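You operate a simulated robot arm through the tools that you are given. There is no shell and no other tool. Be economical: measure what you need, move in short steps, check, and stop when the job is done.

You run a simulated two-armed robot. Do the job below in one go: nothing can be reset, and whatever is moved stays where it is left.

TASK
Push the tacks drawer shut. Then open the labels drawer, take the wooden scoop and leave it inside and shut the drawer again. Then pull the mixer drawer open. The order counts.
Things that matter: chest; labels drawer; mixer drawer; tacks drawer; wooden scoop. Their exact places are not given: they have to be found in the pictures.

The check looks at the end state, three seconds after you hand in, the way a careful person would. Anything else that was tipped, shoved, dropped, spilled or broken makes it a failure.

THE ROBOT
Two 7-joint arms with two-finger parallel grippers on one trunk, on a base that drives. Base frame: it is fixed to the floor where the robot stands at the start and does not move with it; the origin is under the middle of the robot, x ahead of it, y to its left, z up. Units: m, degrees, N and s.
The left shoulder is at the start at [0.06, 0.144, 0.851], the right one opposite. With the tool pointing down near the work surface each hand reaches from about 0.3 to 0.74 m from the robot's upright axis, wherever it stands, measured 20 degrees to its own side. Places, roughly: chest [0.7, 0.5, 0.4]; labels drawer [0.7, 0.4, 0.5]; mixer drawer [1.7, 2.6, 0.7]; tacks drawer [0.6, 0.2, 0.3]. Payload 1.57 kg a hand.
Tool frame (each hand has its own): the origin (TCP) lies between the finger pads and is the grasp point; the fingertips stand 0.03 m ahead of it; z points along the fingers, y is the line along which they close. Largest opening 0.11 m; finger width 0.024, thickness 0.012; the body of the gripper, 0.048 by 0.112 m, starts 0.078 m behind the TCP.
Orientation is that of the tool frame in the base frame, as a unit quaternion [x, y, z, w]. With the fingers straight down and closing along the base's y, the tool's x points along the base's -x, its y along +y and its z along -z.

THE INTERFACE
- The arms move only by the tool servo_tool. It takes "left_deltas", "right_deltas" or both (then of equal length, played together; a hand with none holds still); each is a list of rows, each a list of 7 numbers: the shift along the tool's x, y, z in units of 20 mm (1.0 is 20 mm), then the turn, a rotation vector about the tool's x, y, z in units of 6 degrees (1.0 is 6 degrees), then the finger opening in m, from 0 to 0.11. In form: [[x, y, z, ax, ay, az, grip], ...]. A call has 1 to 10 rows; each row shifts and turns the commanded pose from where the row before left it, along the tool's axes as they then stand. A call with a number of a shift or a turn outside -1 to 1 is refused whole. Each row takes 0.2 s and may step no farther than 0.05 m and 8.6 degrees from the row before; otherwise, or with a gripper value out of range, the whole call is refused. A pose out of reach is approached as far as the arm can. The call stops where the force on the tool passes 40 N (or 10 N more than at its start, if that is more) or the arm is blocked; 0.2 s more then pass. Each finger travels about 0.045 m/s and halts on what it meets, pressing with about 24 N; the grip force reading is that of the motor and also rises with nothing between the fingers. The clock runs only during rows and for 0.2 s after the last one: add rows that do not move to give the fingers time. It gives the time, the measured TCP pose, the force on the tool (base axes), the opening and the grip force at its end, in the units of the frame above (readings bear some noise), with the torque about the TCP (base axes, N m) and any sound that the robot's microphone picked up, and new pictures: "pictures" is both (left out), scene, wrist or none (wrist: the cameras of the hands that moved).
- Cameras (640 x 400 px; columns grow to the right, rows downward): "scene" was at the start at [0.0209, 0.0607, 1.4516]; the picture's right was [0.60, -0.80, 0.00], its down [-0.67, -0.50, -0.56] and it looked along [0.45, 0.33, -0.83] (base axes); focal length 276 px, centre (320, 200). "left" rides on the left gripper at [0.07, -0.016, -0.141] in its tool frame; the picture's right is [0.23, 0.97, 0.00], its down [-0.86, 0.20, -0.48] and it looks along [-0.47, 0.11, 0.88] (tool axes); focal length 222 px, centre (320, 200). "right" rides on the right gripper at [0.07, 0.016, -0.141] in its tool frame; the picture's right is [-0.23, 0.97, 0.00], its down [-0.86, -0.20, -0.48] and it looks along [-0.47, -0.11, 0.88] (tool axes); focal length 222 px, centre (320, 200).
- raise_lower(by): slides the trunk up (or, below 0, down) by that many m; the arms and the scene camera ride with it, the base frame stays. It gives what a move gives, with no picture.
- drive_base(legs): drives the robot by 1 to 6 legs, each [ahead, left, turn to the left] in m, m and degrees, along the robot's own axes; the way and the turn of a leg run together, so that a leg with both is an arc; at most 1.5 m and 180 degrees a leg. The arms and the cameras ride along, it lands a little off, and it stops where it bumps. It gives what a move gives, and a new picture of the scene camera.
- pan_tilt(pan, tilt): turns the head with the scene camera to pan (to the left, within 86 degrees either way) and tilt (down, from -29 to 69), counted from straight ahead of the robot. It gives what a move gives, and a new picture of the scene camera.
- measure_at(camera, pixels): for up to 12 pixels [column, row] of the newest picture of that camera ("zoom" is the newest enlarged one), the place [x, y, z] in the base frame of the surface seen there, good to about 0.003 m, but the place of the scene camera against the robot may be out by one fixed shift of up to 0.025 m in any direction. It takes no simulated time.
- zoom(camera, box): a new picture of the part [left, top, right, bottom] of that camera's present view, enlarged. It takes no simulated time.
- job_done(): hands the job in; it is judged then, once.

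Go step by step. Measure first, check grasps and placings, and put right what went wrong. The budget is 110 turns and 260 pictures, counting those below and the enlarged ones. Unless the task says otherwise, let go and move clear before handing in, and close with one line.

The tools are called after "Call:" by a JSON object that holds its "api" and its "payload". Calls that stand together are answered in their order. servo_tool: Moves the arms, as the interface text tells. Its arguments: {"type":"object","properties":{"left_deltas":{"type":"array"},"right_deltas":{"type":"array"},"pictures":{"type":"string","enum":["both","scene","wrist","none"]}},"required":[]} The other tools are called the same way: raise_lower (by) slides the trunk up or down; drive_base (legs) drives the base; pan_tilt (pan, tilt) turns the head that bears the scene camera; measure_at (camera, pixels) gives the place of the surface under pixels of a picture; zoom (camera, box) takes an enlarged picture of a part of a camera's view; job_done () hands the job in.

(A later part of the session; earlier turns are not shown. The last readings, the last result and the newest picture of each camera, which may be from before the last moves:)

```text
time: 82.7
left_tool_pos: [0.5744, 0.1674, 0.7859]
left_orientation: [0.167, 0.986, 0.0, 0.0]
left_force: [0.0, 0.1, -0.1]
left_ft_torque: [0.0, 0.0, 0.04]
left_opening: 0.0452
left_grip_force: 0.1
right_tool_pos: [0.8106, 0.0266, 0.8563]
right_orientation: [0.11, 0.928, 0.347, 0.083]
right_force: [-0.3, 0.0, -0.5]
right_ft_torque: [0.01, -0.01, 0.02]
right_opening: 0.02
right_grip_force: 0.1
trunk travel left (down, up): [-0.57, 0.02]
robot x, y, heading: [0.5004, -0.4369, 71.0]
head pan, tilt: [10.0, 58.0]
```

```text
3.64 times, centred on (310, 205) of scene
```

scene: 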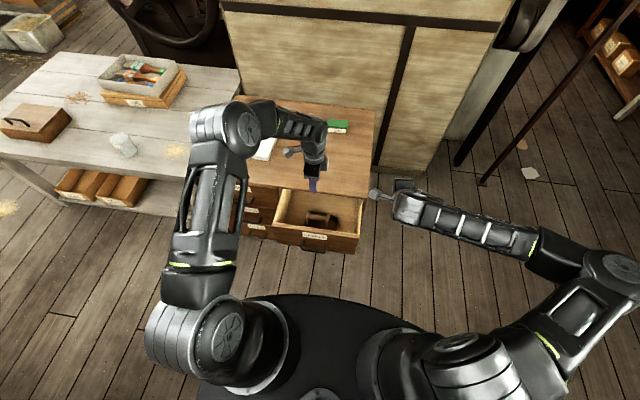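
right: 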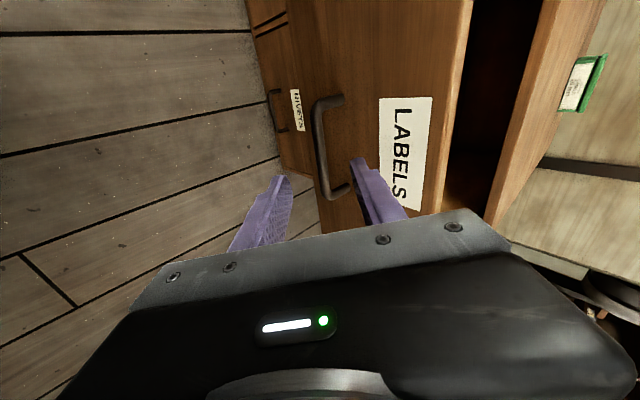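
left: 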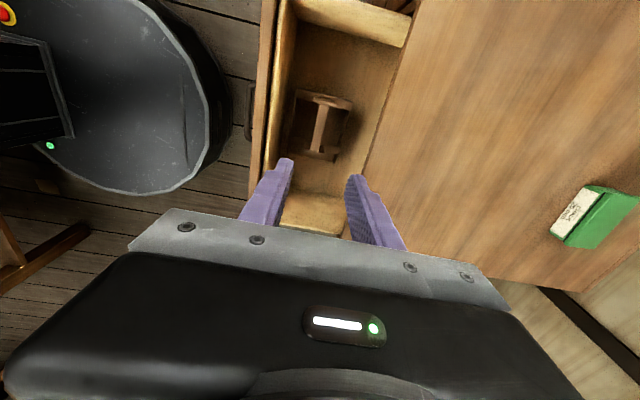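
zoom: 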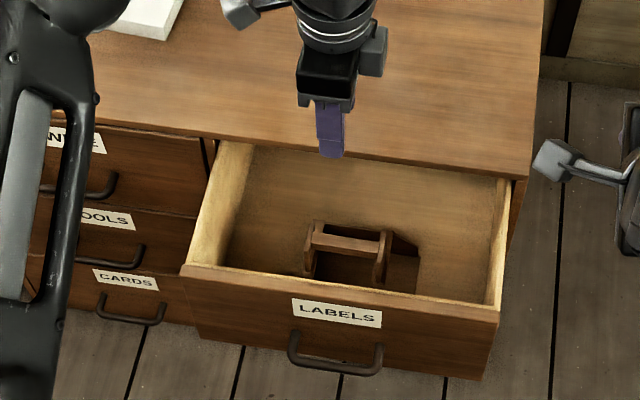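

The scoop stands upright in the drawer with its top below the rim. I'll close the left fingers, bring them in front of the drawer above its handle, and lower them for the push.

Call:
{"api": "servo_tool", "payload": {"left_deltas": [[-0.07, -1, 0, 0, 0, 0, 0], [-0.07, -1, 0, 0, 0, 0, 0], [-0.07, -1, 0, 0, 0, 0, 0], [-0.07, -1, 0, 0, 0, 0, 0], [-0.07, -1, 0, 0, 0, 0, 0], [-0.07, -1, 0, 0, 0, 0, 0], [-0.07, -1, 0, 0, 0, 0, 0], [0, -0.6, 0, 0, 0, 0, 0]], "pictures": "none"}}

Call:
{"api": "servo_tool", "payload": {"left_deltas": [[0, 0, 1, 0, 0, 0, 0], [0, 0, 1, 0, 0, 0, 0], [0, 0, 1, 0, 0, 0, 0], [0, 0, 1, 0, 0, 0, 0], [0, 0, 1, 0, 0, 0, 0], [0, 0, 1, 0, 0, 0, 0], [0, 0, 1, 0, 0, 0, 0], [0, 0, 1, 0, 0, 0, 0]], "pictures": "both"}}

```text
time: 84.5
left_tool_pos: [0.5338, 0.0219, 0.7858]
left_orientation: [0.166, 0.986, 0.0, -0.001]
left_force: [0.3, 0.0, 1.0]
left_ft_torque: [-0.01, -0.02, 0.0]
left_opening: 0.0
left_grip_force: 20.9
right_tool_pos: [0.8095, 0.0258, 0.8561]
right_orientation: [0.111, 0.928, 0.346, 0.083]
right_force: [1.0, 0.8, 0.2]
right_ft_torque: [-0.02, -0.02, -0.02]
right_opening: 0.0201
right_grip_force: 0.1
trunk travel left (down, up): [-0.57, 0.02]
robot x, y, heading: [0.5012, -0.4387, 70.6]
head pan, tilt: [10.0, 58.0]
```

```text
time: 86.3
left_tool_pos: [0.5348, 0.0235, 0.625]
left_orientation: [0.166, 0.986, 0.002, -0.001]
left_force: [-0.3, 0.8, 0.5]
left_ft_torque: [0.0, 0.0, 0.0]
left_opening: 0.0
left_grip_force: 20.8
right_tool_pos: [0.8108, 0.0278, 0.8563]
right_orientation: [0.111, 0.928, 0.345, 0.084]
right_force: [0.3, -0.7, -0.3]
right_ft_torque: [-0.01, 0.0, -0.01]
right_opening: 0.0199
right_grip_force: 0.1
trunk travel left (down, up): [-0.57, 0.02]
robot x, y, heading: [0.4991, -0.4358, 70.6]
head pan, tilt: [10.0, 58.0]
```

scene: 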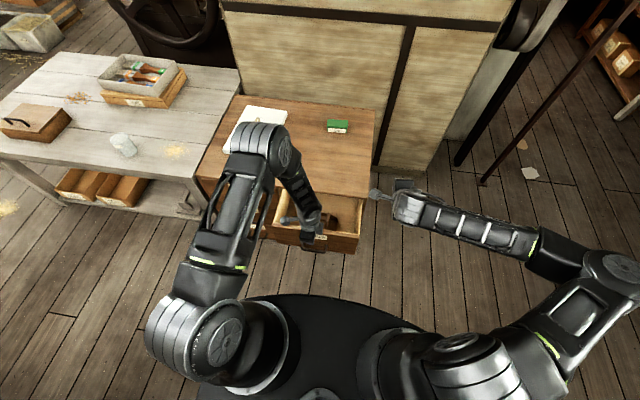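
left: 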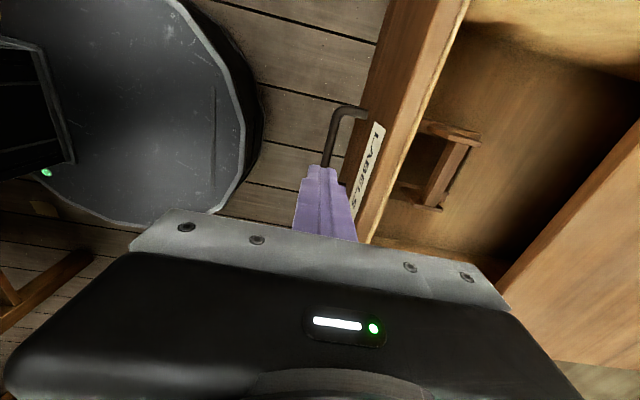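

The fingers are just outside the front, above the handle. I'll lower to z≈0.553 and start pushing.

Call:
{"api": "servo_tool", "payload": {"left_deltas": [[0, 0, 0.9, 0, 0, 0, 0], [0, 0, 0.9, 0, 0, 0, 0], [0, 0, 0.9, 0, 0, 0, 0], [0, 0, 0.9, 0, 0, 0, 0], [0, 0.5, 0, 0, 0, 0, 0], [0, 0.6, 0, 0, 0, 0, 0], [0, 0.7, 0, 0, 0, 0, 0], [0, 0.7, 0, 0, 0, 0, 0], [0, 0.7, 0, 0, 0, 0, 0], [0, 0.7, 0, 0, 0, 0, 0]], "pictures": "both"}}

```text
time: 88.5
left_tool_pos: [0.5579, 0.0975, 0.5538]
left_orientation: [0.167, 0.986, 0.0, -0.001]
left_force: [0.0, -0.1, 0.5]
left_ft_torque: [-0.02, -0.01, -0.04]
left_opening: 0.0
left_grip_force: 21.7
right_tool_pos: [0.8113, 0.0266, 0.8566]
right_orientation: [0.111, 0.928, 0.346, 0.084]
right_force: [0.6, 0.0, 0.5]
right_ft_torque: [-0.02, -0.01, 0.03]
right_opening: 0.0202
right_grip_force: 0.0
trunk travel left (down, up): [-0.57, 0.02]
robot x, y, heading: [0.5011, -0.4351, 70.6]
head pan, tilt: [10.0, 58.0]
```

scene: 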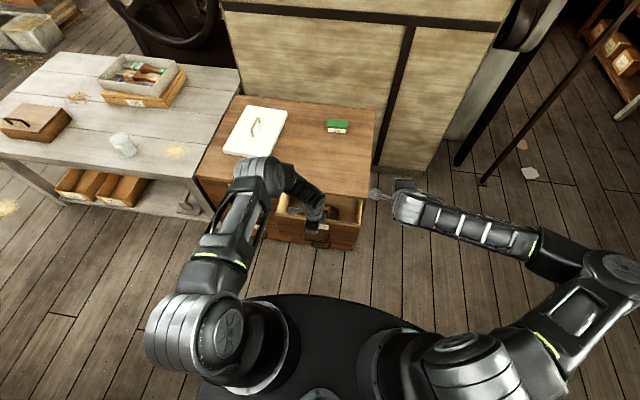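
left: 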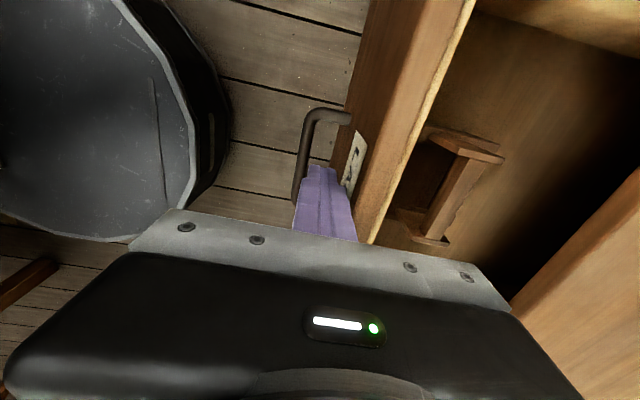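

The push works: TCP d=0.269 and the scoop is undisturbed. Continuing.

Call:
{"api": "servo_tool", "payload": {"left_deltas": [[0, 0.7, 0, 0, 0, 0, 0], [0, 0.7, 0, 0, 0, 0, 0], [0, 0.7, 0, 0, 0, 0, 0], [0, 0.7, 0, 0, 0, 0, 0], [0, 0.7, 0, 0, 0, 0, 0], [0, 0.7, 0, 0, 0, 0, 0], [0, 0.7, 0, 0, 0, 0, 0], [0, 0.6, 0, 0, 0, 0, 0]], "pictures": "both"}}

```text
time: 90.3
left_tool_pos: [0.5878, 0.1805, 0.5515]
left_orientation: [0.167, 0.986, -0.001, 0.001]
left_force: [0.2, -0.1, 0.4]
left_ft_torque: [0.02, -0.01, -0.01]
left_opening: 0.0
left_grip_force: 21.9
left hand out of reach, approached as far as the arm can: row 7, 8
right_tool_pos: [0.8103, 0.0268, 0.8563]
right_orientation: [0.111, 0.928, 0.345, 0.084]
right_force: [0.0, -0.4, -1.3]
right_ft_torque: [0.01, -0.01, 0.03]
right_opening: 0.02
right_grip_force: 0.0
trunk travel left (down, up): [-0.57, 0.02]
robot x, y, heading: [0.4993, -0.4357, 70.7]
head pan, tilt: [10.0, 58.0]
```

scene: 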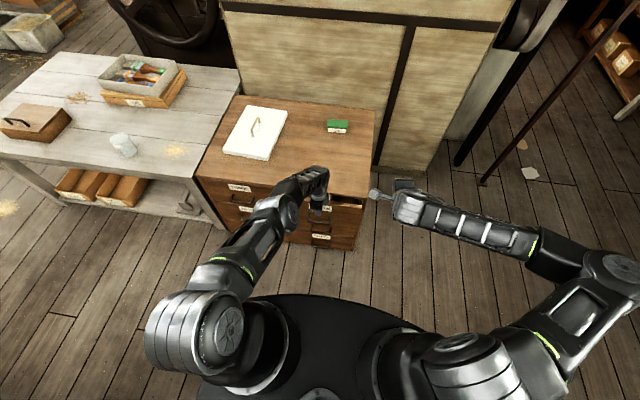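
left: 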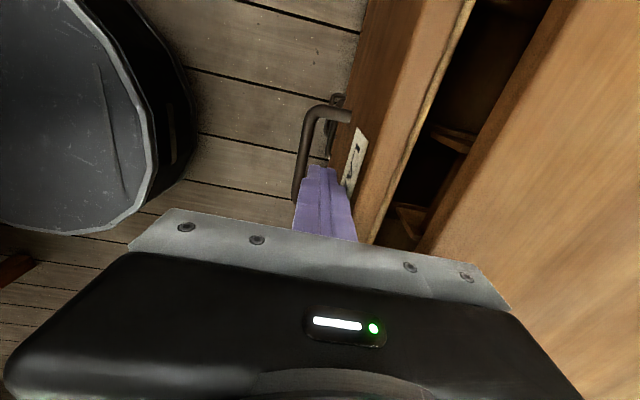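

The left arm is at full reach with about 4–5 cm still to go. I'll finish the push by driving the base forward.

Call:
{"api": "drive_base", "payload": {"legs": [[0.04, 0, 0]]}}

Call:
{"api": "servo_tool", "payload": {"left_deltas": [[0, 0.3, 0, 0, 0, 0, 0], [0, 0.3, 0, 0, 0, 0, 0], [0, 0.3, 0, 0, 0, 0, 0]], "pictures": "both"}}

```text
time: 91.2
left_tool_pos: [0.6027, 0.2201, 0.5518]
left_orientation: [0.166, 0.986, 0.0, -0.001]
left_force: [-0.2, 0.7, 0.5]
left_ft_torque: [-0.02, 0.02, 0.05]
left_opening: 0.0
left_grip_force: 21.5
right_tool_pos: [0.8245, 0.0665, 0.8557]
right_orientation: [0.111, 0.928, 0.346, 0.084]
right_force: [0.2, -0.4, 0.4]
right_ft_torque: [0.0, 0.01, -0.02]
right_opening: 0.0201
right_grip_force: 0.1
trunk travel left (down, up): [-0.57, 0.02]
robot x, y, heading: [0.5157, -0.3995, 70.6]
head pan, tilt: [10.0, 58.0]
```

scene: 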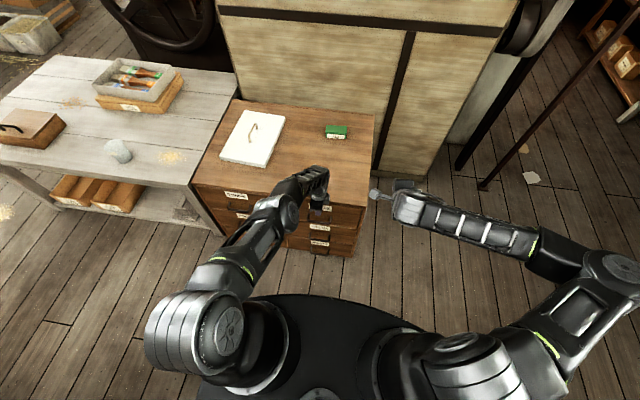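

```text
time: 92.0
left_tool_pos: [0.6033, 0.2233, 0.558]
left_orientation: [0.166, 0.986, 0.001, -0.001]
left_force: [0.2, 0.7, -0.4]
left_ft_torque: [-0.02, -0.01, 0.02]
left_opening: 0.0
left_grip_force: 21.3
left hand out of reach, approached as far as the arm can: row 1, 2, 3
right_tool_pos: [0.8237, 0.0651, 0.8566]
right_orientation: [0.111, 0.928, 0.345, 0.084]
right_force: [0.2, -0.1, -0.2]
right_ft_torque: [0.01, 0.0, -0.01]
right_opening: 0.0196
right_grip_force: 0.0
trunk travel left (down, up): [-0.57, 0.02]
robot x, y, heading: [0.5141, -0.3986, 70.7]
head pan, tilt: [10.0, 58.0]
```

scene: 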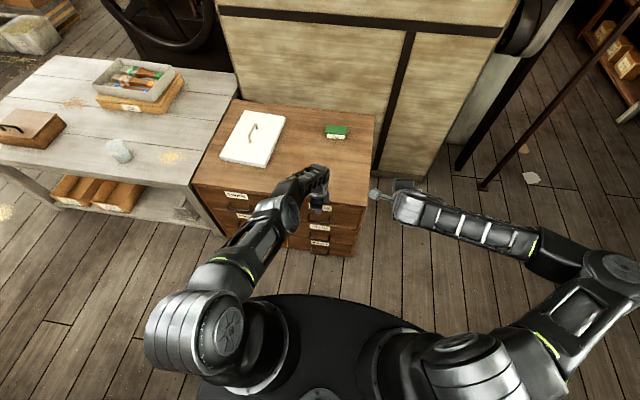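
left: 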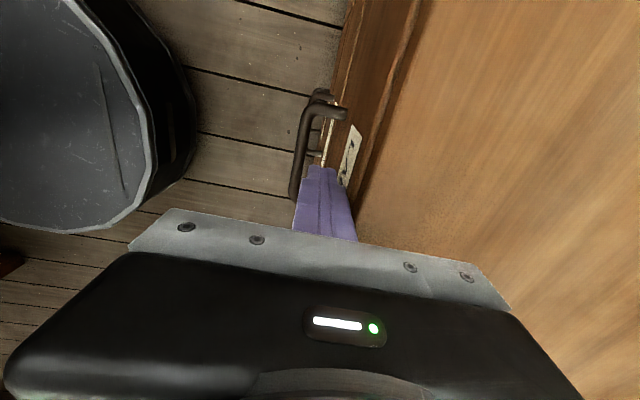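

It's nearly flush, with TCP d=0.403. I'll nudge the base forward another 2 cm to be sure it seats.

Call:
{"api": "drive_base", "payload": {"legs": [[0.02, 0, 0]]}}

Call:
{"api": "zoom", "payload": {"camera": "left", "box": [260, 0, 500, 240]}}

```text
time: 92.8
left_tool_pos: [0.6042, 0.2231, 0.5556]
left_orientation: [0.166, 0.986, -0.014, -0.004]
left_force: [-1.6, -2.9, 0.0]
left_ft_torque: [0.08, -0.01, 0.05]
left_opening: 0.0
left_grip_force: 21.3
right_tool_pos: [0.8267, 0.0746, 0.8558]
right_orientation: [0.11, 0.927, 0.347, 0.084]
right_force: [0.3, -0.2, -0.7]
right_ft_torque: [0.01, 0.01, -0.02]
right_opening: 0.0199
right_grip_force: 0.1
trunk travel left (down, up): [-0.57, 0.02]
robot x, y, heading: [0.5182, -0.3907, 70.9]
head pan, tilt: [10.0, 58.0]
stopped in leg 1: the force on the tool passed its limit at 59 N (the readings are from after the stop); the commanded pose is now the measured one
```

scene: 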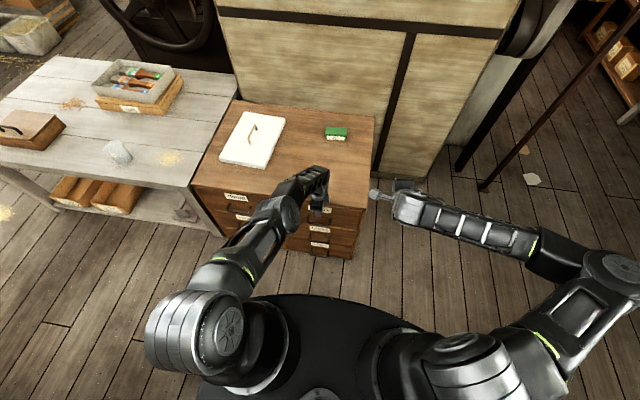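

```text
1.67 times, centred on (380, 120) of left
```

zoom: 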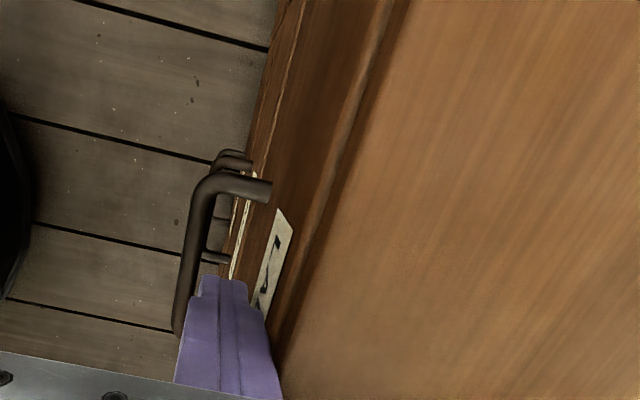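

A 59 N stop says the drawer is seated. I'll back the fingers off, raise the left hand and inspect the chest.

Call:
{"api": "servo_tool", "payload": {"left_deltas": [[0, -0.5, 0, 0, 0, 0, 0], [0, -1, 0, 0, 0, 0, 0], [0, -1, 0, 0, 0, 0, 0], [0, -1, 0, 0, 0, 0, 0], [0, -1, 0, 0, 0, 0, 0], [0, -1, 0, 0, 0, 0, 0], [0, 0, -1, 0, 0, 0, 0], [0, 0, -1, 0, 0, 0, 0], [0, 0, -1, 0, 0, 0, 0], [0, 0, -1, 0, 0, 0, 0]], "pictures": "none"}}

Call:
{"api": "servo_tool", "payload": {"left_deltas": [[0, 0, -1, 0, 0, 0, 0], [0, 0, -1, 0, 0, 0, 0], [0, 0, -1, 0, 0, 0, 0], [0, 0, -1, 0, 0, 0, 0], [0, 0, -1, 0, 0, 0, 0], [0, 0, -1, 0, 0, 0, 0], [0, 0, -1, 0, 0, 0, 0], [0, 0, -1, 0, 0, 0, 0]], "pictures": "none"}}

Call:
{"api": "drive_base", "payload": {"legs": [[-0.08, 0.15, 0]]}}

Call:
{"api": "zoom", "payload": {"camera": "scene", "box": [180, 90, 440, 270]}}

```text
time: 95.0
left_tool_pos: [0.5669, 0.1214, 0.6357]
left_orientation: [0.166, 0.986, -0.013, -0.003]
left_force: [-1.0, 0.0, 1.0]
left_ft_torque: [-0.02, 0.03, -0.03]
left_opening: 0.0001
left_grip_force: 21.0
right_tool_pos: [0.8262, 0.0744, 0.856]
right_orientation: [0.109, 0.928, 0.346, 0.083]
right_force: [0.3, 0.8, -0.2]
right_ft_torque: [-0.02, -0.01, -0.03]
right_opening: 0.0201
right_grip_force: 0.0
trunk travel left (down, up): [-0.57, 0.02]
robot x, y, heading: [0.5159, -0.3912, 70.7]
head pan, tilt: [10.0, 58.0]
```

```text
time: 96.8
left_tool_pos: [0.5698, 0.1238, 0.7962]
left_orientation: [0.165, 0.986, -0.012, -0.003]
left_force: [1.0, 0.3, 0.2]
left_ft_torque: [-0.03, 0.05, 0.02]
left_opening: 0.0
left_grip_force: 20.8
right_tool_pos: [0.825, 0.0752, 0.8574]
right_orientation: [0.11, 0.928, 0.346, 0.083]
right_force: [-0.1, -0.3, 0.0]
right_ft_torque: [-0.01, 0.0, 0.0]
right_opening: 0.0196
right_grip_force: 0.0
trunk travel left (down, up): [-0.57, 0.02]
robot x, y, heading: [0.5156, -0.3904, 71.0]
head pan, tilt: [10.0, 58.0]
```

```text
time: 98.2
left_tool_pos: [0.3984, 0.0973, 0.7969]
left_orientation: [0.163, 0.986, -0.012, -0.004]
left_force: [-1.1, 0.5, 0.0]
left_ft_torque: [-0.02, -0.01, -0.02]
left_opening: 0.0
left_grip_force: 21.2
right_tool_pos: [0.6562, 0.0485, 0.8569]
right_orientation: [0.107, 0.928, 0.348, 0.083]
right_force: [-0.4, 0.4, 0.0]
right_ft_torque: [0.05, -0.02, 0.02]
right_opening: 0.0199
right_grip_force: 0.1
trunk travel left (down, up): [-0.57, 0.02]
robot x, y, heading: [0.3472, -0.4164, 71.1]
head pan, tilt: [10.0, 58.0]
```

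scene: 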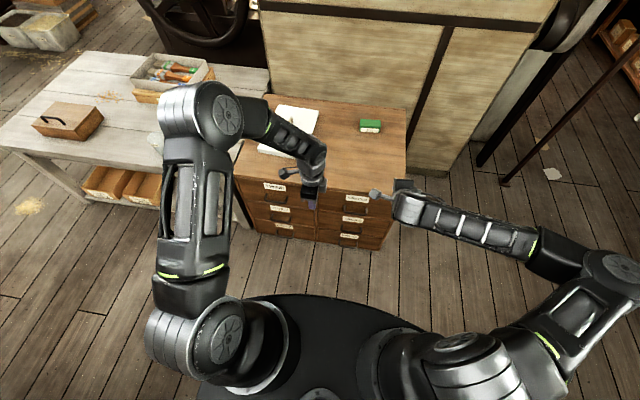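

```text
2.22 times, centred on (310, 180) of scene
```

zoom: 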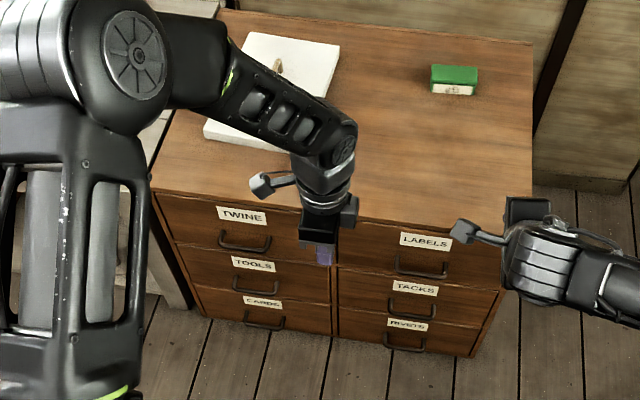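

All drawers are flush and nothing else has moved. Next is the mixer drawer near (1.7, 2.6, 0.7), so I'll look along the route to the right of the panel.

Call:
{"api": "pan_tilt", "payload": {"pan": -45, "tilt": 25}}

Call:
{"api": "measure_at", "payload": {"camera": "scene", "pixels": [[100, 200], [100, 300], [200, 200], [200, 300], [300, 150], [300, 200], [400, 150], [400, 200], [500, 150], [60, 150], [150, 150], [250, 130]]}}

```text
time: 99.5
left_tool_pos: [0.398, 0.0968, 0.7956]
left_orientation: [0.164, 0.986, -0.013, -0.003]
left_force: [0.8, 0.0, -0.4]
left_ft_torque: [0.01, -0.03, 0.0]
left_opening: 0.0
left_grip_force: 21.0
right_tool_pos: [0.6566, 0.0486, 0.8563]
right_orientation: [0.109, 0.929, 0.345, 0.082]
right_force: [0.2, 1.2, 0.0]
right_ft_torque: [0.01, -0.01, 0.01]
right_opening: 0.0203
right_grip_force: 0.1
trunk travel left (down, up): [-0.57, 0.02]
robot x, y, heading: [0.3502, -0.4159, 71.2]
head pan, tilt: [-45.0, 25.0]
```

scene: 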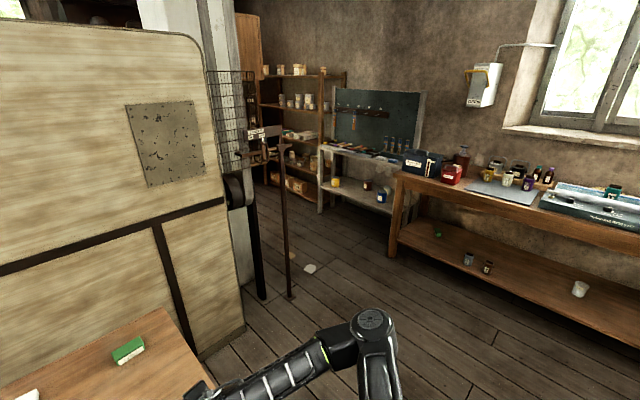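

```text
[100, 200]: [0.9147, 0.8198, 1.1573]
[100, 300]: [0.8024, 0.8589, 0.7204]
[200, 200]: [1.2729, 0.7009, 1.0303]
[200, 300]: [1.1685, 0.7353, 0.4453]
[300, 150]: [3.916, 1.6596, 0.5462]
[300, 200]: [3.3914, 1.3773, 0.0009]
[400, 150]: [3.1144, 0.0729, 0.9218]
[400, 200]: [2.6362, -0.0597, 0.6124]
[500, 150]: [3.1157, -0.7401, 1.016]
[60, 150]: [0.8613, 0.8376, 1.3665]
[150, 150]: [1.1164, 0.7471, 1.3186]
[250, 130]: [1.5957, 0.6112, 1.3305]
```

The passage lies between the pole at (290,297) and the shelf. I'll measure the floor points there.

Call:
{"api": "measure_at", "payload": {"camera": "scene", "pixels": [[290, 296], [264, 298], [283, 160], [320, 212], [390, 255], [310, 268], [270, 190], [325, 170], [243, 320], [255, 160], [400, 330], [300, 190]]}}

Call:
{"api": "zoom", "payload": {"camera": "scene", "box": [190, 60, 440, 310]}}

```text
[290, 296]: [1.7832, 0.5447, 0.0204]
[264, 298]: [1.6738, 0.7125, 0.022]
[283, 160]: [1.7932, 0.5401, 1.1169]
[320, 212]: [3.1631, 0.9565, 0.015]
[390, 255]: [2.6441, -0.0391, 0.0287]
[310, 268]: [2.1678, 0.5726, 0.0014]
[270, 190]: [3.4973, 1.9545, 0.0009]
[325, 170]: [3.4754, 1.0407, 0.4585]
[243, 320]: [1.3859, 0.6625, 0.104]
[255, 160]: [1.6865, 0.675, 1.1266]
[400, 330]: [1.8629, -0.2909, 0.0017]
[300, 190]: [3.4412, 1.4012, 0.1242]
```

```text
1.60 times, centred on (315, 185) of scene
```

zoom: 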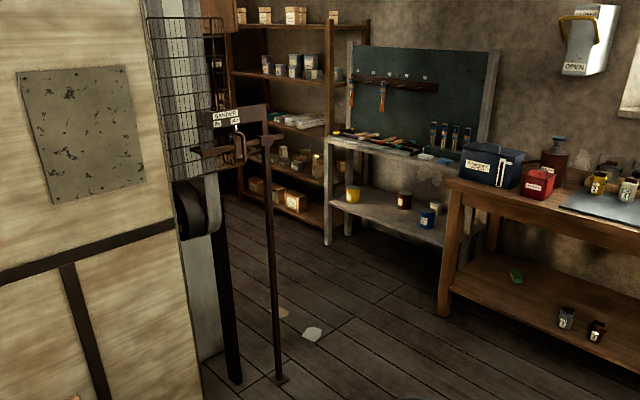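

The poles stand at about (1.78,0.55) and (1.67,0.71), and the free passage is to the right of them. I'll check how far the right elbow sticks out (372,325).

Call:
{"api": "measure_at", "payload": {"camera": "scene", "pixels": [[372, 320], [350, 335], [390, 345], [375, 380]]}}

```text
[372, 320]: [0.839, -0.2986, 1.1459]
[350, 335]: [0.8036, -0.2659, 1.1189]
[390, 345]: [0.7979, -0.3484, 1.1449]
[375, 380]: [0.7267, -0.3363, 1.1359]
```

There's room to pass. I'll slide right along the corridor, then diagonally toward (1.9,-0.45), and look up the passage.

Call:
{"api": "drive_base", "payload": {"legs": [[0, -0.6, 0], [0.47, -0.85, 0]]}}

Call:
{"api": "pan_tilt", "payload": {"pan": 10, "tilt": 25}}

```text
time: 107.5
left_tool_pos: [1.9284, 0.0713, 0.7953]
left_orientation: [0.162, 0.987, -0.013, -0.004]
left_force: [0.1, 0.0, -0.2]
left_ft_torque: [0.0, 0.0, 0.02]
left_opening: 0.0
left_grip_force: 20.9
right_tool_pos: [2.1851, 0.0233, 0.8563]
right_orientation: [0.106, 0.929, 0.346, 0.081]
right_force: [0.6, 0.0, 0.0]
right_ft_torque: [0.0, 0.01, 0.0]
right_opening: 0.0201
right_grip_force: 0.0
trunk travel left (down, up): [-0.57, 0.02]
robot x, y, heading: [1.8798, -0.4419, 71.3]
head pan, tilt: [-45.0, 25.0]
```

scene: 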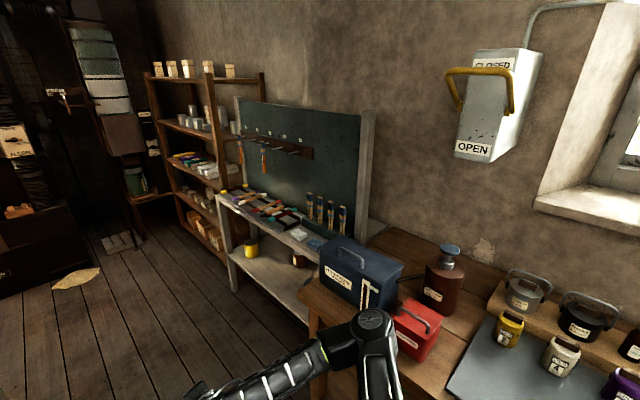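

```text
time: 108.8
left_tool_pos: [1.9276, 0.0722, 0.7961]
left_orientation: [0.162, 0.987, -0.013, -0.002]
left_force: [0.5, 0.5, -0.7]
left_ft_torque: [0.01, 0.02, -0.02]
left_opening: 0.0001
left_grip_force: 21.1
right_tool_pos: [2.1847, 0.0233, 0.8578]
right_orientation: [0.105, 0.929, 0.347, 0.081]
right_force: [0.1, 0.1, 0.3]
right_ft_torque: [-0.01, 0.01, 0.0]
right_opening: 0.02
right_grip_force: 0.0
trunk travel left (down, up): [-0.57, 0.02]
robot x, y, heading: [1.8792, -0.4417, 71.5]
head pan, tilt: [10.0, 25.0]
```

scene: 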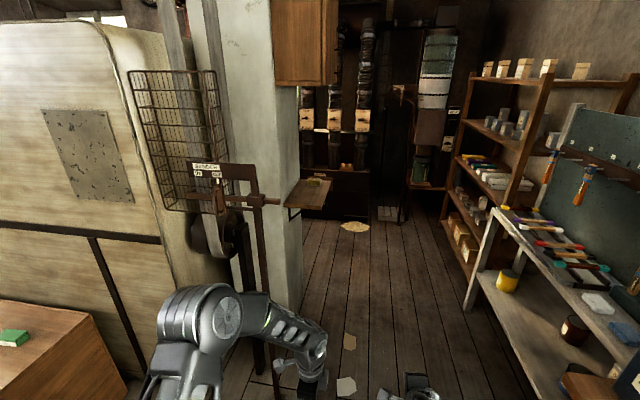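

I see a column with a shelf board (310,190) and a brown cabinet (305,40), then the passage to the north. I'll measure these.

Call:
{"api": "measure_at", "payload": {"camera": "scene", "pixels": [[310, 190], [332, 180], [305, 40], [337, 60], [295, 300], [265, 200], [360, 225], [440, 215], [470, 300], [330, 185], [265, 385], [345, 175]]}}

Call:
{"api": "zoom", "payload": {"camera": "scene", "box": [180, 20, 460, 260]}}

```text
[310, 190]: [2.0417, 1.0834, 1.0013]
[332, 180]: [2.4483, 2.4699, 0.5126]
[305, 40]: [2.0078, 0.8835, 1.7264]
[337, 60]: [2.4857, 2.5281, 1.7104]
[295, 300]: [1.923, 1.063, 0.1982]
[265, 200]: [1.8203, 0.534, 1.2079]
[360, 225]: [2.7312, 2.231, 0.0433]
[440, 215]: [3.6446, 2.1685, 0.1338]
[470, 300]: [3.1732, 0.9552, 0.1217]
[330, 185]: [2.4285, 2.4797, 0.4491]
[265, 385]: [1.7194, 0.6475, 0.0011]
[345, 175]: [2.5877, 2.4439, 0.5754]
```

```text
1.67 times, centred on (320, 140) of scene
```

zoom: 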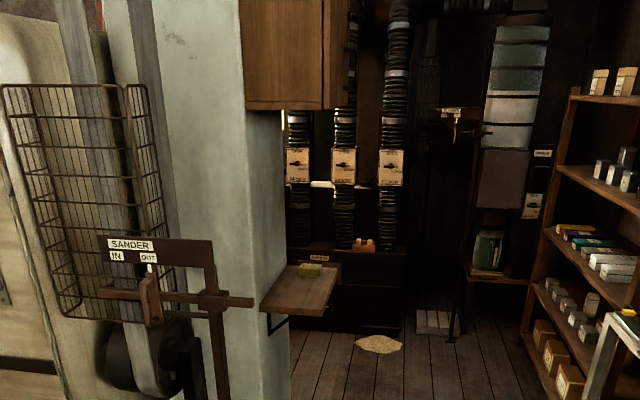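

The mixer drawer should be in the dark cabinet bank at y≈2.5, left of the dust pipes. I'll check the left elbow's extent and the lever and board tips before threading through.

Call:
{"api": "measure_at", "payload": {"camera": "scene", "pixels": [[160, 305], [190, 290], [235, 300], [278, 202], [330, 192], [300, 210], [320, 180], [500, 215], [350, 385]]}}

```text
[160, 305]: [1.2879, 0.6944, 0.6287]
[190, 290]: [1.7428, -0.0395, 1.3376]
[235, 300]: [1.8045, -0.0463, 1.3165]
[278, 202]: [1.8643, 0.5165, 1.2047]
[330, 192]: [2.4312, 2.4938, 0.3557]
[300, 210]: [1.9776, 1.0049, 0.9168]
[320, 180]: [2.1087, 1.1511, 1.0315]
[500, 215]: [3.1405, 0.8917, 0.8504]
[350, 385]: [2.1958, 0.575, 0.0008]
```

The left elbow extends only about 0.3 m. I'll drive to (2.25,0.35), then to (2.55,0.95).

Call:
{"api": "drive_base", "payload": {"legs": [[0.866, -0.1, 0], [0.66, -0.09, 0]]}}

Call:
{"api": "pan_tilt", "payload": {"pan": 30, "tilt": 25}}

```text
time: 116.7
left_tool_pos: [2.5671, 1.4599, 0.7968]
left_orientation: [0.148, 0.989, -0.013, -0.004]
left_force: [0.6, 0.5, 0.5]
left_ft_torque: [0.02, 0.04, -0.03]
left_opening: 0.0
left_grip_force: 21.7
right_tool_pos: [2.8244, 1.4195, 0.8573]
right_orientation: [0.093, 0.93, 0.348, 0.077]
right_force: [-0.1, 0.5, 0.7]
right_ft_torque: [0.01, 0.01, 0.02]
right_opening: 0.0201
right_grip_force: 0.1
trunk travel left (down, up): [-0.57, 0.02]
robot x, y, heading: [2.5309, 0.9471, 73.1]
head pan, tilt: [10.0, 25.0]
```

scene: 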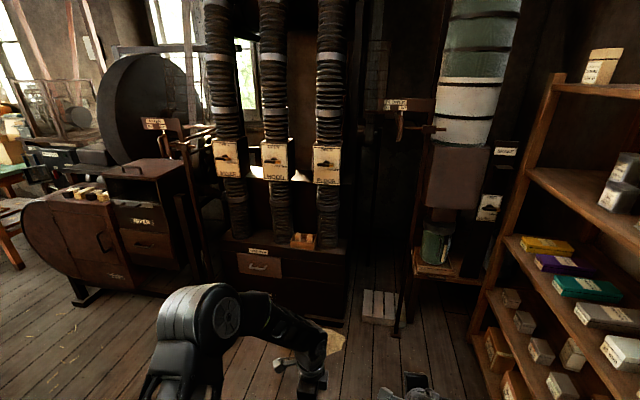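

```text
time: 117.5
left_tool_pos: [2.5661, 1.4585, 0.7963]
left_orientation: [0.148, 0.989, -0.013, -0.003]
left_force: [0.3, 0.6, -0.1]
left_ft_torque: [-0.05, 0.0, 0.02]
left_opening: 0.0001
left_grip_force: 21.9
right_tool_pos: [2.8254, 1.4184, 0.8556]
right_orientation: [0.093, 0.93, 0.347, 0.078]
right_force: [0.0, -0.8, 0.8]
right_ft_torque: [-0.02, 0.01, 0.0]
right_opening: 0.0199
right_grip_force: 0.0
trunk travel left (down, up): [-0.57, 0.02]
robot x, y, heading: [2.5341, 0.9446, 72.9]
head pan, tilt: [30.0, 25.0]
```

scene: 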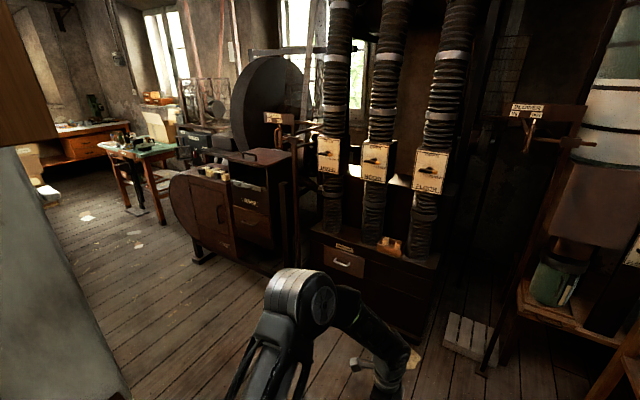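

The machine at (240,200) has a drawer labelled like MIXER. I'll zoom in and measure it.

Call:
{"api": "zoom", "payload": {"camera": "scene", "box": [160, 130, 380, 300]}}

Call:
{"api": "measure_at", "payload": {"camera": "scene", "pixels": [[233, 205], [273, 215], [250, 218], [249, 202], [215, 215], [345, 262], [343, 247], [200, 260], [275, 270], [290, 155], [330, 300], [240, 155]]}}

```text
2.35 times, centred on (270, 215) of scene
```

zoom: 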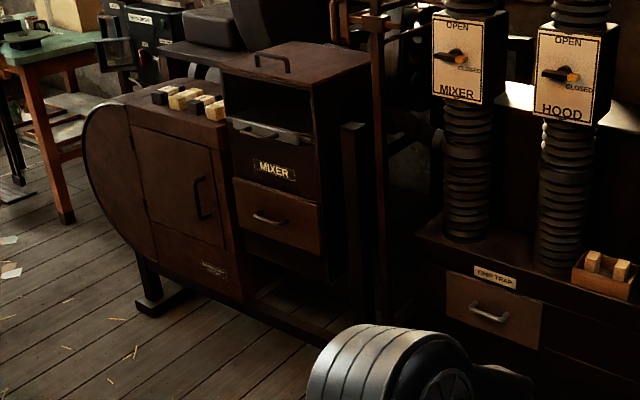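

```text
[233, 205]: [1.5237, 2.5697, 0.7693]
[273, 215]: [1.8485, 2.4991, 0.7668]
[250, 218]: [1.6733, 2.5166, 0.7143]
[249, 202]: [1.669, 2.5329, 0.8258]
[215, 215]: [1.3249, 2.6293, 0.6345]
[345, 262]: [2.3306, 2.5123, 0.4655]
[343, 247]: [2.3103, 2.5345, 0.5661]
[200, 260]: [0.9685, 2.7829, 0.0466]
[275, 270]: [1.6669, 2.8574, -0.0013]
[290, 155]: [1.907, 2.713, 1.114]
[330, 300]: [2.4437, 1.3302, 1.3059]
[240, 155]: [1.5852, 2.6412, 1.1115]
```

MIXER is the drawer at about (1.67,2.52,0.71). I'll measure the floor on the way and the lever post near it.

Call:
{"api": "measure_at", "payload": {"camera": "scene", "pixels": [[285, 120], [312, 128], [298, 200], [160, 300], [180, 370], [100, 330], [130, 390], [240, 310], [60, 260], [110, 300], [215, 270], [130, 240]]}}

```text
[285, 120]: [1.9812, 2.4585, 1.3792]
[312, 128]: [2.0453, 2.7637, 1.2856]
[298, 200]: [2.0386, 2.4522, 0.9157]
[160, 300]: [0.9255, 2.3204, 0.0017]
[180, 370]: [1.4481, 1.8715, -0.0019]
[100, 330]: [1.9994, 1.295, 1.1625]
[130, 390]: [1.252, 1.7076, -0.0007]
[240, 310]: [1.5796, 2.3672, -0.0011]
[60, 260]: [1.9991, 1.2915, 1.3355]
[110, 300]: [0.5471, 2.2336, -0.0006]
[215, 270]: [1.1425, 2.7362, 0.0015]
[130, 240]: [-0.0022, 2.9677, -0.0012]
```

The floor in front of the mixer is clear, with a lever post at about (2.0,2.45). I'll drive to (2.4,1.68), then slide left to (1.4,1.68).

Call:
{"api": "drive_base", "payload": {"legs": [[0.66, 0.34, 0], [-0.29, 0.96, 0]]}}

Call:
{"api": "pan_tilt", "payload": {"pan": -5, "tilt": 40}}

```text
time: 125.0
left_tool_pos: [1.6837, 2.2268, 0.7962]
left_orientation: [0.089, 0.996, -0.014, -0.002]
left_force: [-0.1, 0.2, -0.9]
left_ft_torque: [-0.03, 0.02, 0.01]
left_opening: 0.0
left_grip_force: 21.3
right_tool_pos: [1.9453, 2.2186, 0.8564]
right_orientation: [0.037, 0.934, 0.352, 0.056]
right_force: [0.2, 0.1, -0.7]
right_ft_torque: [-0.01, 0.02, 0.02]
right_opening: 0.0202
right_grip_force: 0.0
trunk travel left (down, up): [-0.57, 0.02]
robot x, y, heading: [1.7153, 1.7143, 80.0]
head pan, tilt: [30.0, 25.0]
stopped in leg 2: the robot was blocked; the commanded pose is now the measured one
```

scene: 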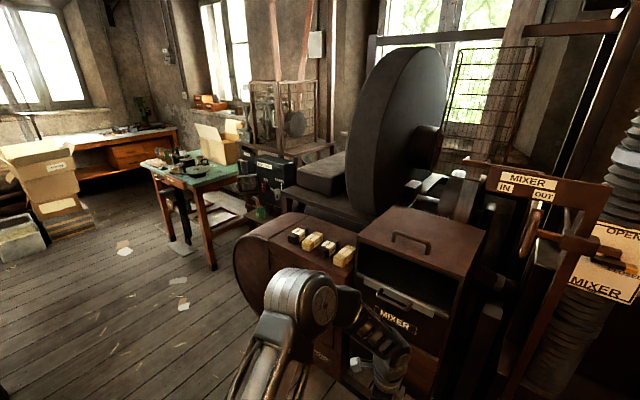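

```text
time: 126.0
left_tool_pos: [1.6846, 2.2264, 0.7967]
left_orientation: [0.089, 0.996, -0.013, -0.002]
left_force: [0.1, 0.0, -0.7]
left_ft_torque: [-0.02, 0.03, 0.03]
left_opening: 0.0002
left_grip_force: 21.7
right_tool_pos: [1.9451, 2.2171, 0.8581]
right_orientation: [0.037, 0.934, 0.351, 0.056]
right_force: [-0.5, -0.2, 1.1]
right_ft_torque: [0.0, -0.02, -0.01]
right_opening: 0.0201
right_grip_force: 0.1
trunk travel left (down, up): [-0.57, 0.02]
robot x, y, heading: [1.7159, 1.7098, 79.9]
head pan, tilt: [-5.0, 40.0]
```

scene: 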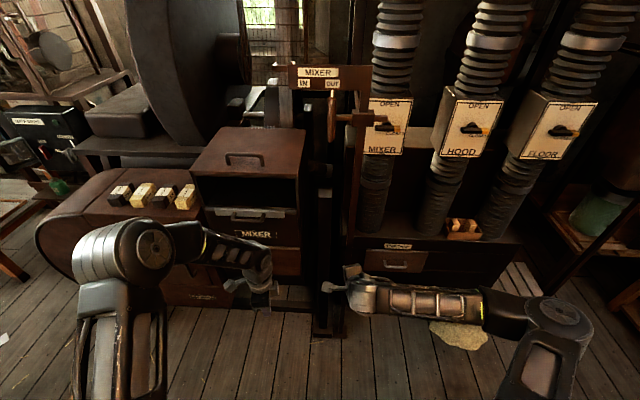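

The base got blocked and twisted to heading 80 at (1.716,1.71). I'll look left and down to find what it touched.

Call:
{"api": "pan_tilt", "payload": {"pan": 85, "tilt": 50}}

Call:
{"api": "measure_at", "payload": {"camera": "scene", "pixels": [[320, 100], [320, 200], [200, 100], [200, 200], [100, 150], [100, 250], [50, 300], [200, 300], [420, 100], [420, 200]]}}

```text
time: 127.7
left_tool_pos: [1.6835, 2.2268, 0.7975]
left_orientation: [0.089, 0.996, -0.012, -0.002]
left_force: [0.0, -1.1, 0.1]
left_ft_torque: [0.0, -0.02, -0.01]
left_opening: 0.0001
left_grip_force: 21.4
right_tool_pos: [1.9457, 2.2184, 0.8561]
right_orientation: [0.038, 0.934, 0.352, 0.057]
right_force: [0.4, 0.4, 0.3]
right_ft_torque: [-0.01, 0.01, 0.0]
right_opening: 0.0203
right_grip_force: 0.0
trunk travel left (down, up): [-0.57, 0.02]
robot x, y, heading: [1.7122, 1.7132, 79.7]
head pan, tilt: [85.0, 50.0]
```

scene: 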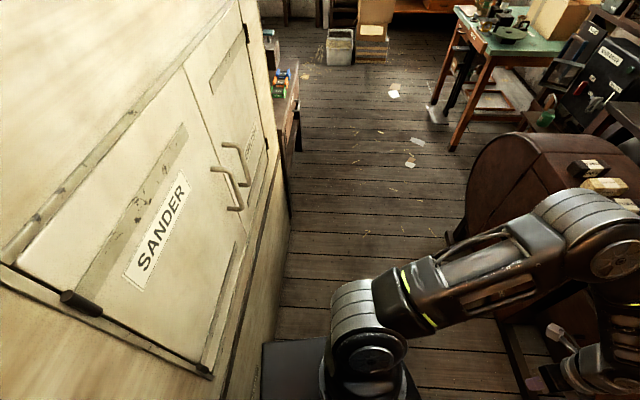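

```text
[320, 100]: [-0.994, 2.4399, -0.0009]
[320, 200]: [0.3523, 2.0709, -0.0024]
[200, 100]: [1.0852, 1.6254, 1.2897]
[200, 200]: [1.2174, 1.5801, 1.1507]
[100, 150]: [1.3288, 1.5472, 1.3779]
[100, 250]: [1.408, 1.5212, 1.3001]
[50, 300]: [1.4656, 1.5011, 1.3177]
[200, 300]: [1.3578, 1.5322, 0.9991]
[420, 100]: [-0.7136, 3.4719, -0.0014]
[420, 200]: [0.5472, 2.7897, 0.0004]
```

The base touched the SANDER cabinet, so the corridor is about 1.04 m wide (mixer face d≈2.93, sander face d≈1.89). I'll use the left hand, which already closes along d, for the mixer handle. First I'll retract both hands, then straighten and position the base.

Call:
{"api": "servo_tool", "payload": {"left_deltas": [[0, -0.8, -0.4, 0, 0, 0, 0.04], [0, -0.8, -0.4, 0, 0, 0, 0.04], [0, -0.8, -0.4, 0, 0, 0, 0.04], [0, -0.8, -0.4, 0, 0, 0, 0.04], [0, 0, 0, 0, 0, 0, 0.04], [0, 0, 0, 0, 0, 0, 0.04]], "right_deltas": [[0, 0, -1, 0, 0, 0, 0.02], [0, 0, -1, 0, 0, 0, 0.02], [0, 0, -1, 0, 0, 0, 0.02], [0, 0, -1, 0, 0, 0, 0.02], [0, 0, -1, 0, 0, 0, 0.02], [0, 0, -1, 0, 0, 0, 0.02]], "pictures": "none"}}

Call:
{"api": "drive_base", "payload": {"legs": [[0.07, 0, 0], [0.0, 0.17, -8]]}}

Call:
{"api": "pan_tilt", "payload": {"pan": 5, "tilt": 50}}

```text
time: 129.1
left_tool_pos: [1.6719, 2.1644, 0.8298]
left_orientation: [0.089, 0.996, -0.013, -0.002]
left_force: [0.3, -0.5, 0.1]
left_ft_torque: [-0.02, -0.03, 0.01]
left_opening: 0.04
left_grip_force: 0.0
right_tool_pos: [1.9291, 2.149, 0.9447]
right_orientation: [0.037, 0.934, 0.352, 0.057]
right_force: [-0.5, 0.3, 0.1]
right_ft_torque: [-0.01, -0.03, -0.03]
right_opening: 0.0202
right_grip_force: 0.1
right hand out of reach, approached as far as the arm can: row 6
trunk travel left (down, up): [-0.57, 0.02]
robot x, y, heading: [1.7115, 1.7129, 79.8]
head pan, tilt: [85.0, 50.0]
```

```text
time: 131.2
left_tool_pos: [1.5845, 2.2785, 0.8283]
left_orientation: [0.16, 0.987, -0.013, -0.002]
left_force: [-0.2, 0.7, 0.9]
left_ft_torque: [0.0, -0.02, 0.02]
left_opening: 0.0398
left_grip_force: 0.0
right_tool_pos: [1.8369, 2.2254, 0.9445]
right_orientation: [0.104, 0.929, 0.346, 0.082]
right_force: [-0.3, 0.4, 1.4]
right_ft_torque: [-0.02, -0.02, -0.02]
right_opening: 0.0198
right_grip_force: 0.0
trunk travel left (down, up): [-0.57, 0.02]
robot x, y, heading: [1.5592, 1.8241, 71.6]
head pan, tilt: [85.0, 50.0]
```

scene: 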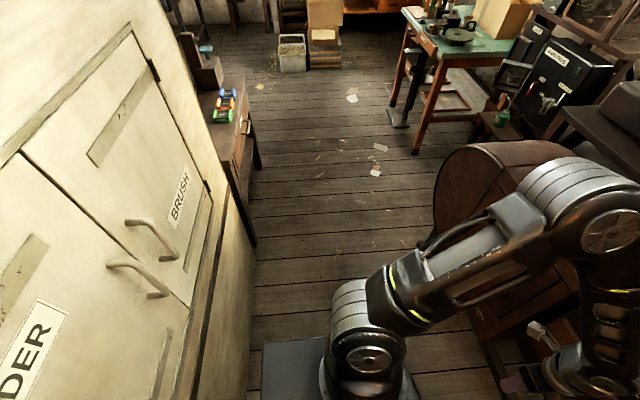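

```text
time: 132.7
left_tool_pos: [1.5858, 2.2774, 0.8311]
left_orientation: [0.16, 0.987, -0.013, -0.003]
left_force: [-0.5, -0.2, 0.5]
left_ft_torque: [-0.01, 0.02, 0.02]
left_opening: 0.0401
left_grip_force: 0.1
right_tool_pos: [1.8381, 2.2247, 0.9449]
right_orientation: [0.105, 0.929, 0.347, 0.081]
right_force: [-0.4, 0.0, -0.6]
right_ft_torque: [0.01, -0.03, 0.01]
right_opening: 0.0201
right_grip_force: 0.0
trunk travel left (down, up): [-0.57, 0.02]
robot x, y, heading: [1.5644, 1.8232, 71.5]
head pan, tilt: [5.0, 50.0]
```

scene: 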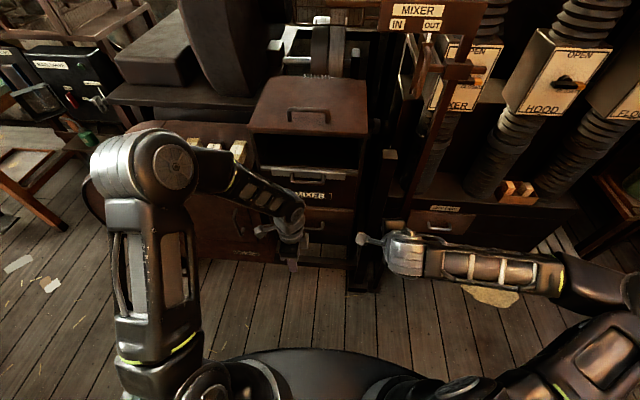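

Call:
{"api": "zoom", "payload": {"camera": "scene", "box": [230, 120, 390, 280]}}

Call:
{"api": "measure_at", "payload": {"camera": "scene", "pixels": [[322, 227], [315, 229], [312, 196], [340, 225], [345, 210], [345, 245], [352, 212], [330, 178], [290, 173], [275, 175], [350, 170], [315, 181]]}}

```text
2.50 times, centred on (310, 200) of scene
```

zoom: 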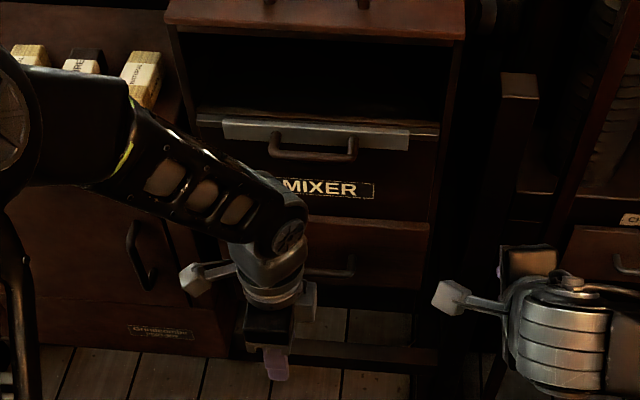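

```text
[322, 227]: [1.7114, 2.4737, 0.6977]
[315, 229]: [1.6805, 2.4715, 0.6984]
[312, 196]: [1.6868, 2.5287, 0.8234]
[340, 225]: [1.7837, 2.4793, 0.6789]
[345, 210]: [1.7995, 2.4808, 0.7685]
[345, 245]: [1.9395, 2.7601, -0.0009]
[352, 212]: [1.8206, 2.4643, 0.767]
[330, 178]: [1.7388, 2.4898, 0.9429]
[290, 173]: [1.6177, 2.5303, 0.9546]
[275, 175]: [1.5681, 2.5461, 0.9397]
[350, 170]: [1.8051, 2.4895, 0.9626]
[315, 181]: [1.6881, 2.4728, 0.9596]
```

The mixer handle is at z≈0.70, d≈2.87, centre t≈0.775, and the left hand is already at t=0.78. I'll lower it to handle height, tilt the fingers 22° forward and look through the wrist camera.

Call:
{"api": "servo_tool", "payload": {"left_deltas": [[0, 0, 0, -0.9, 0, 0, 0.04], [0, 0, 0, -0.9, 0, 0, 0.04], [0, 0, 0, -0.9, 0, 0, 0.04], [0, 0, 0, -0.9, 0, 0, 0.04]], "pictures": "wrist"}}

```text
time: 133.7
left_tool_pos: [1.5862, 2.2765, 0.831]
left_orientation: [0.157, 0.972, 0.172, 0.028]
left_force: [0.5, -0.2, 0.7]
left_ft_torque: [0.01, -0.01, 0.02]
left_opening: 0.0398
left_grip_force: 0.0
right_tool_pos: [1.8387, 2.2243, 0.9448]
right_orientation: [0.105, 0.929, 0.347, 0.081]
right_force: [-0.4, -0.4, 0.2]
right_ft_torque: [0.0, 0.03, 0.05]
right_opening: 0.0203
right_grip_force: 0.1
trunk travel left (down, up): [-0.57, 0.02]
robot x, y, heading: [1.5602, 1.826, 71.5]
head pan, tilt: [5.0, 50.0]
```

left: 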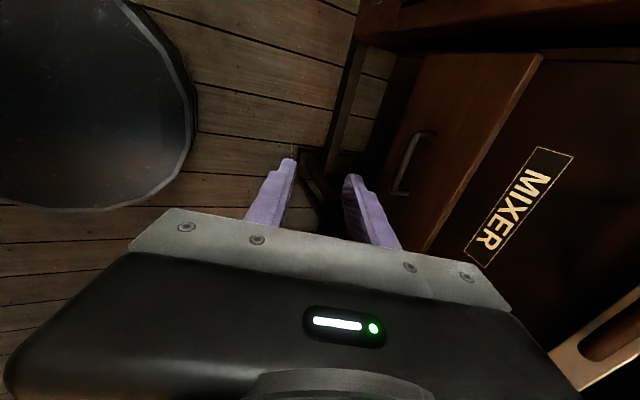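

The handle shows clearly at (412,160). I'll measure it with the wrist camera.

Call:
{"api": "measure_at", "payload": {"camera": "left", "pixels": [[418, 138], [408, 155], [400, 175], [395, 190], [430, 134], [407, 193], [420, 165], [470, 150], [415, 215], [500, 200], [535, 60], [425, 60]]}}

Call:
{"api": "zoom", "payload": {"camera": "left", "box": [330, 40, 590, 270]}}

```text
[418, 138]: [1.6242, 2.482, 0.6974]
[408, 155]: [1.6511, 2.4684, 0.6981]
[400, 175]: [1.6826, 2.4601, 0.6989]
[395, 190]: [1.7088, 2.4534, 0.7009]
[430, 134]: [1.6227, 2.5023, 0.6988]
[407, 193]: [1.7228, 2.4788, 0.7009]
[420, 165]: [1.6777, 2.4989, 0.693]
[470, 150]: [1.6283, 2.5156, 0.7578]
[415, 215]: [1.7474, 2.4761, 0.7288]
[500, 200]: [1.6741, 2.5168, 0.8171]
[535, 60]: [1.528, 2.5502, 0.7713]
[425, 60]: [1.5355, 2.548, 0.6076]
```

```text
1.74 times, centred on (460, 155) of left
```

zoom: 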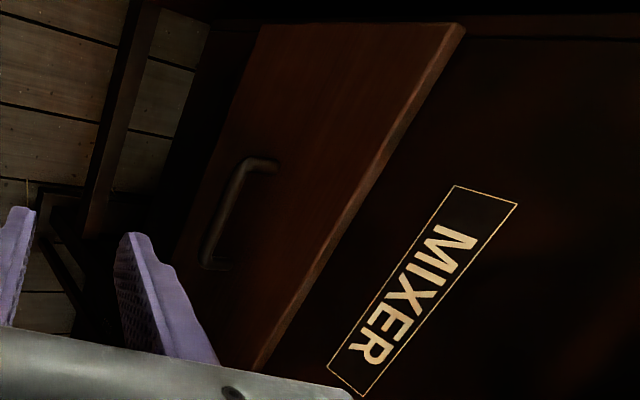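

The bar is at d≈2.865, z=0.698, t≈0.80, and the face is at d=2.90. I'll tilt to 28° and move to a pre-grasp point 6 cm short, with a 0.03 opening.

Call:
{"api": "servo_tool", "payload": {"left_deltas": [[0, 0, 0, -0.7, 0, 0, 0.03], [0, 0, 0, -0.7, 0, 0, 0.03], [-0.13, 0.8, 0.98, 0, 0, 0, 0.03], [-0.13, 0.8, 0.98, 0, 0, 0, 0.03], [-0.13, 0.8, 0.98, 0, 0, 0, 0.03], [-0.13, 0.8, 0.98, 0, 0, 0, 0.03], [-0.13, 0.8, 0.98, 0, 0, 0, 0.03], [-0.13, 0.8, 0.98, 0, 0, 0, 0.03], [-0.13, 0.8, 0.98, 0, 0, 0, 0.03]], "pictures": "both"}}

```text
time: 135.7
left_tool_pos: [1.6569, 2.4284, 0.7627]
left_orientation: [0.155, 0.957, 0.243, 0.039]
left_force: [-0.2, 0.3, -0.4]
left_ft_torque: [-0.03, 0.02, -0.01]
left_opening: 0.0301
left_grip_force: 0.0
right_tool_pos: [1.8382, 2.2248, 0.9442]
right_orientation: [0.105, 0.929, 0.346, 0.081]
right_force: [0.9, -0.4, 0.1]
right_ft_torque: [-0.03, -0.01, 0.0]
right_opening: 0.0199
right_grip_force: 0.1
trunk travel left (down, up): [-0.57, 0.02]
robot x, y, heading: [1.5595, 1.8228, 71.6]
head pan, tilt: [5.0, 50.0]
```

scene: 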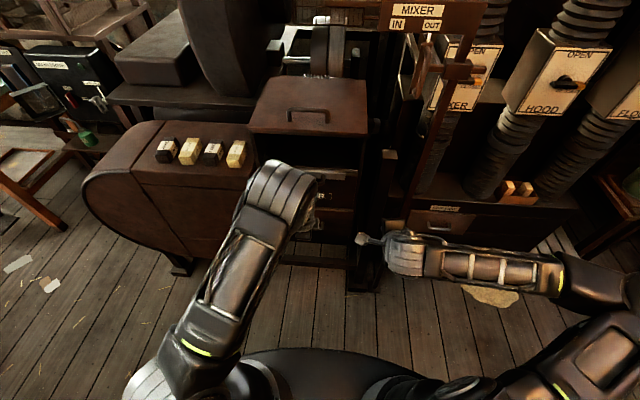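
left: 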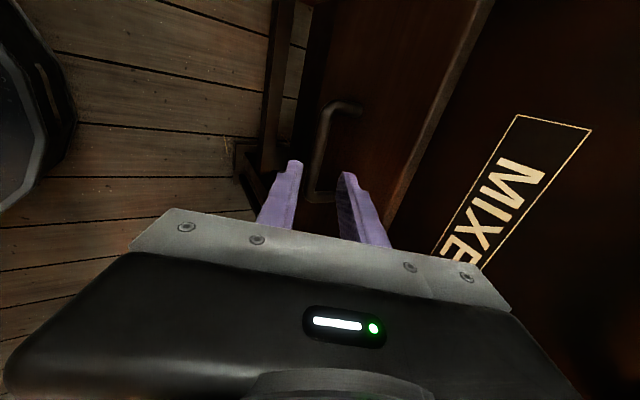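

The bar lies between the finger lines. I'll re-measure it from here before advancing.

Call:
{"api": "measure_at", "payload": {"camera": "left", "pixels": [[325, 120], [320, 145], [315, 170], [312, 188], [345, 150], [345, 104]]}}

```text
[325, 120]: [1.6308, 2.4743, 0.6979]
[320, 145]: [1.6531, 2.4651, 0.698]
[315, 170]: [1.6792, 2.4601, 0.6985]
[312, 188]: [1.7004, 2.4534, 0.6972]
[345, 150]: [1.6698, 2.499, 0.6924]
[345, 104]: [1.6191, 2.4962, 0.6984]
```

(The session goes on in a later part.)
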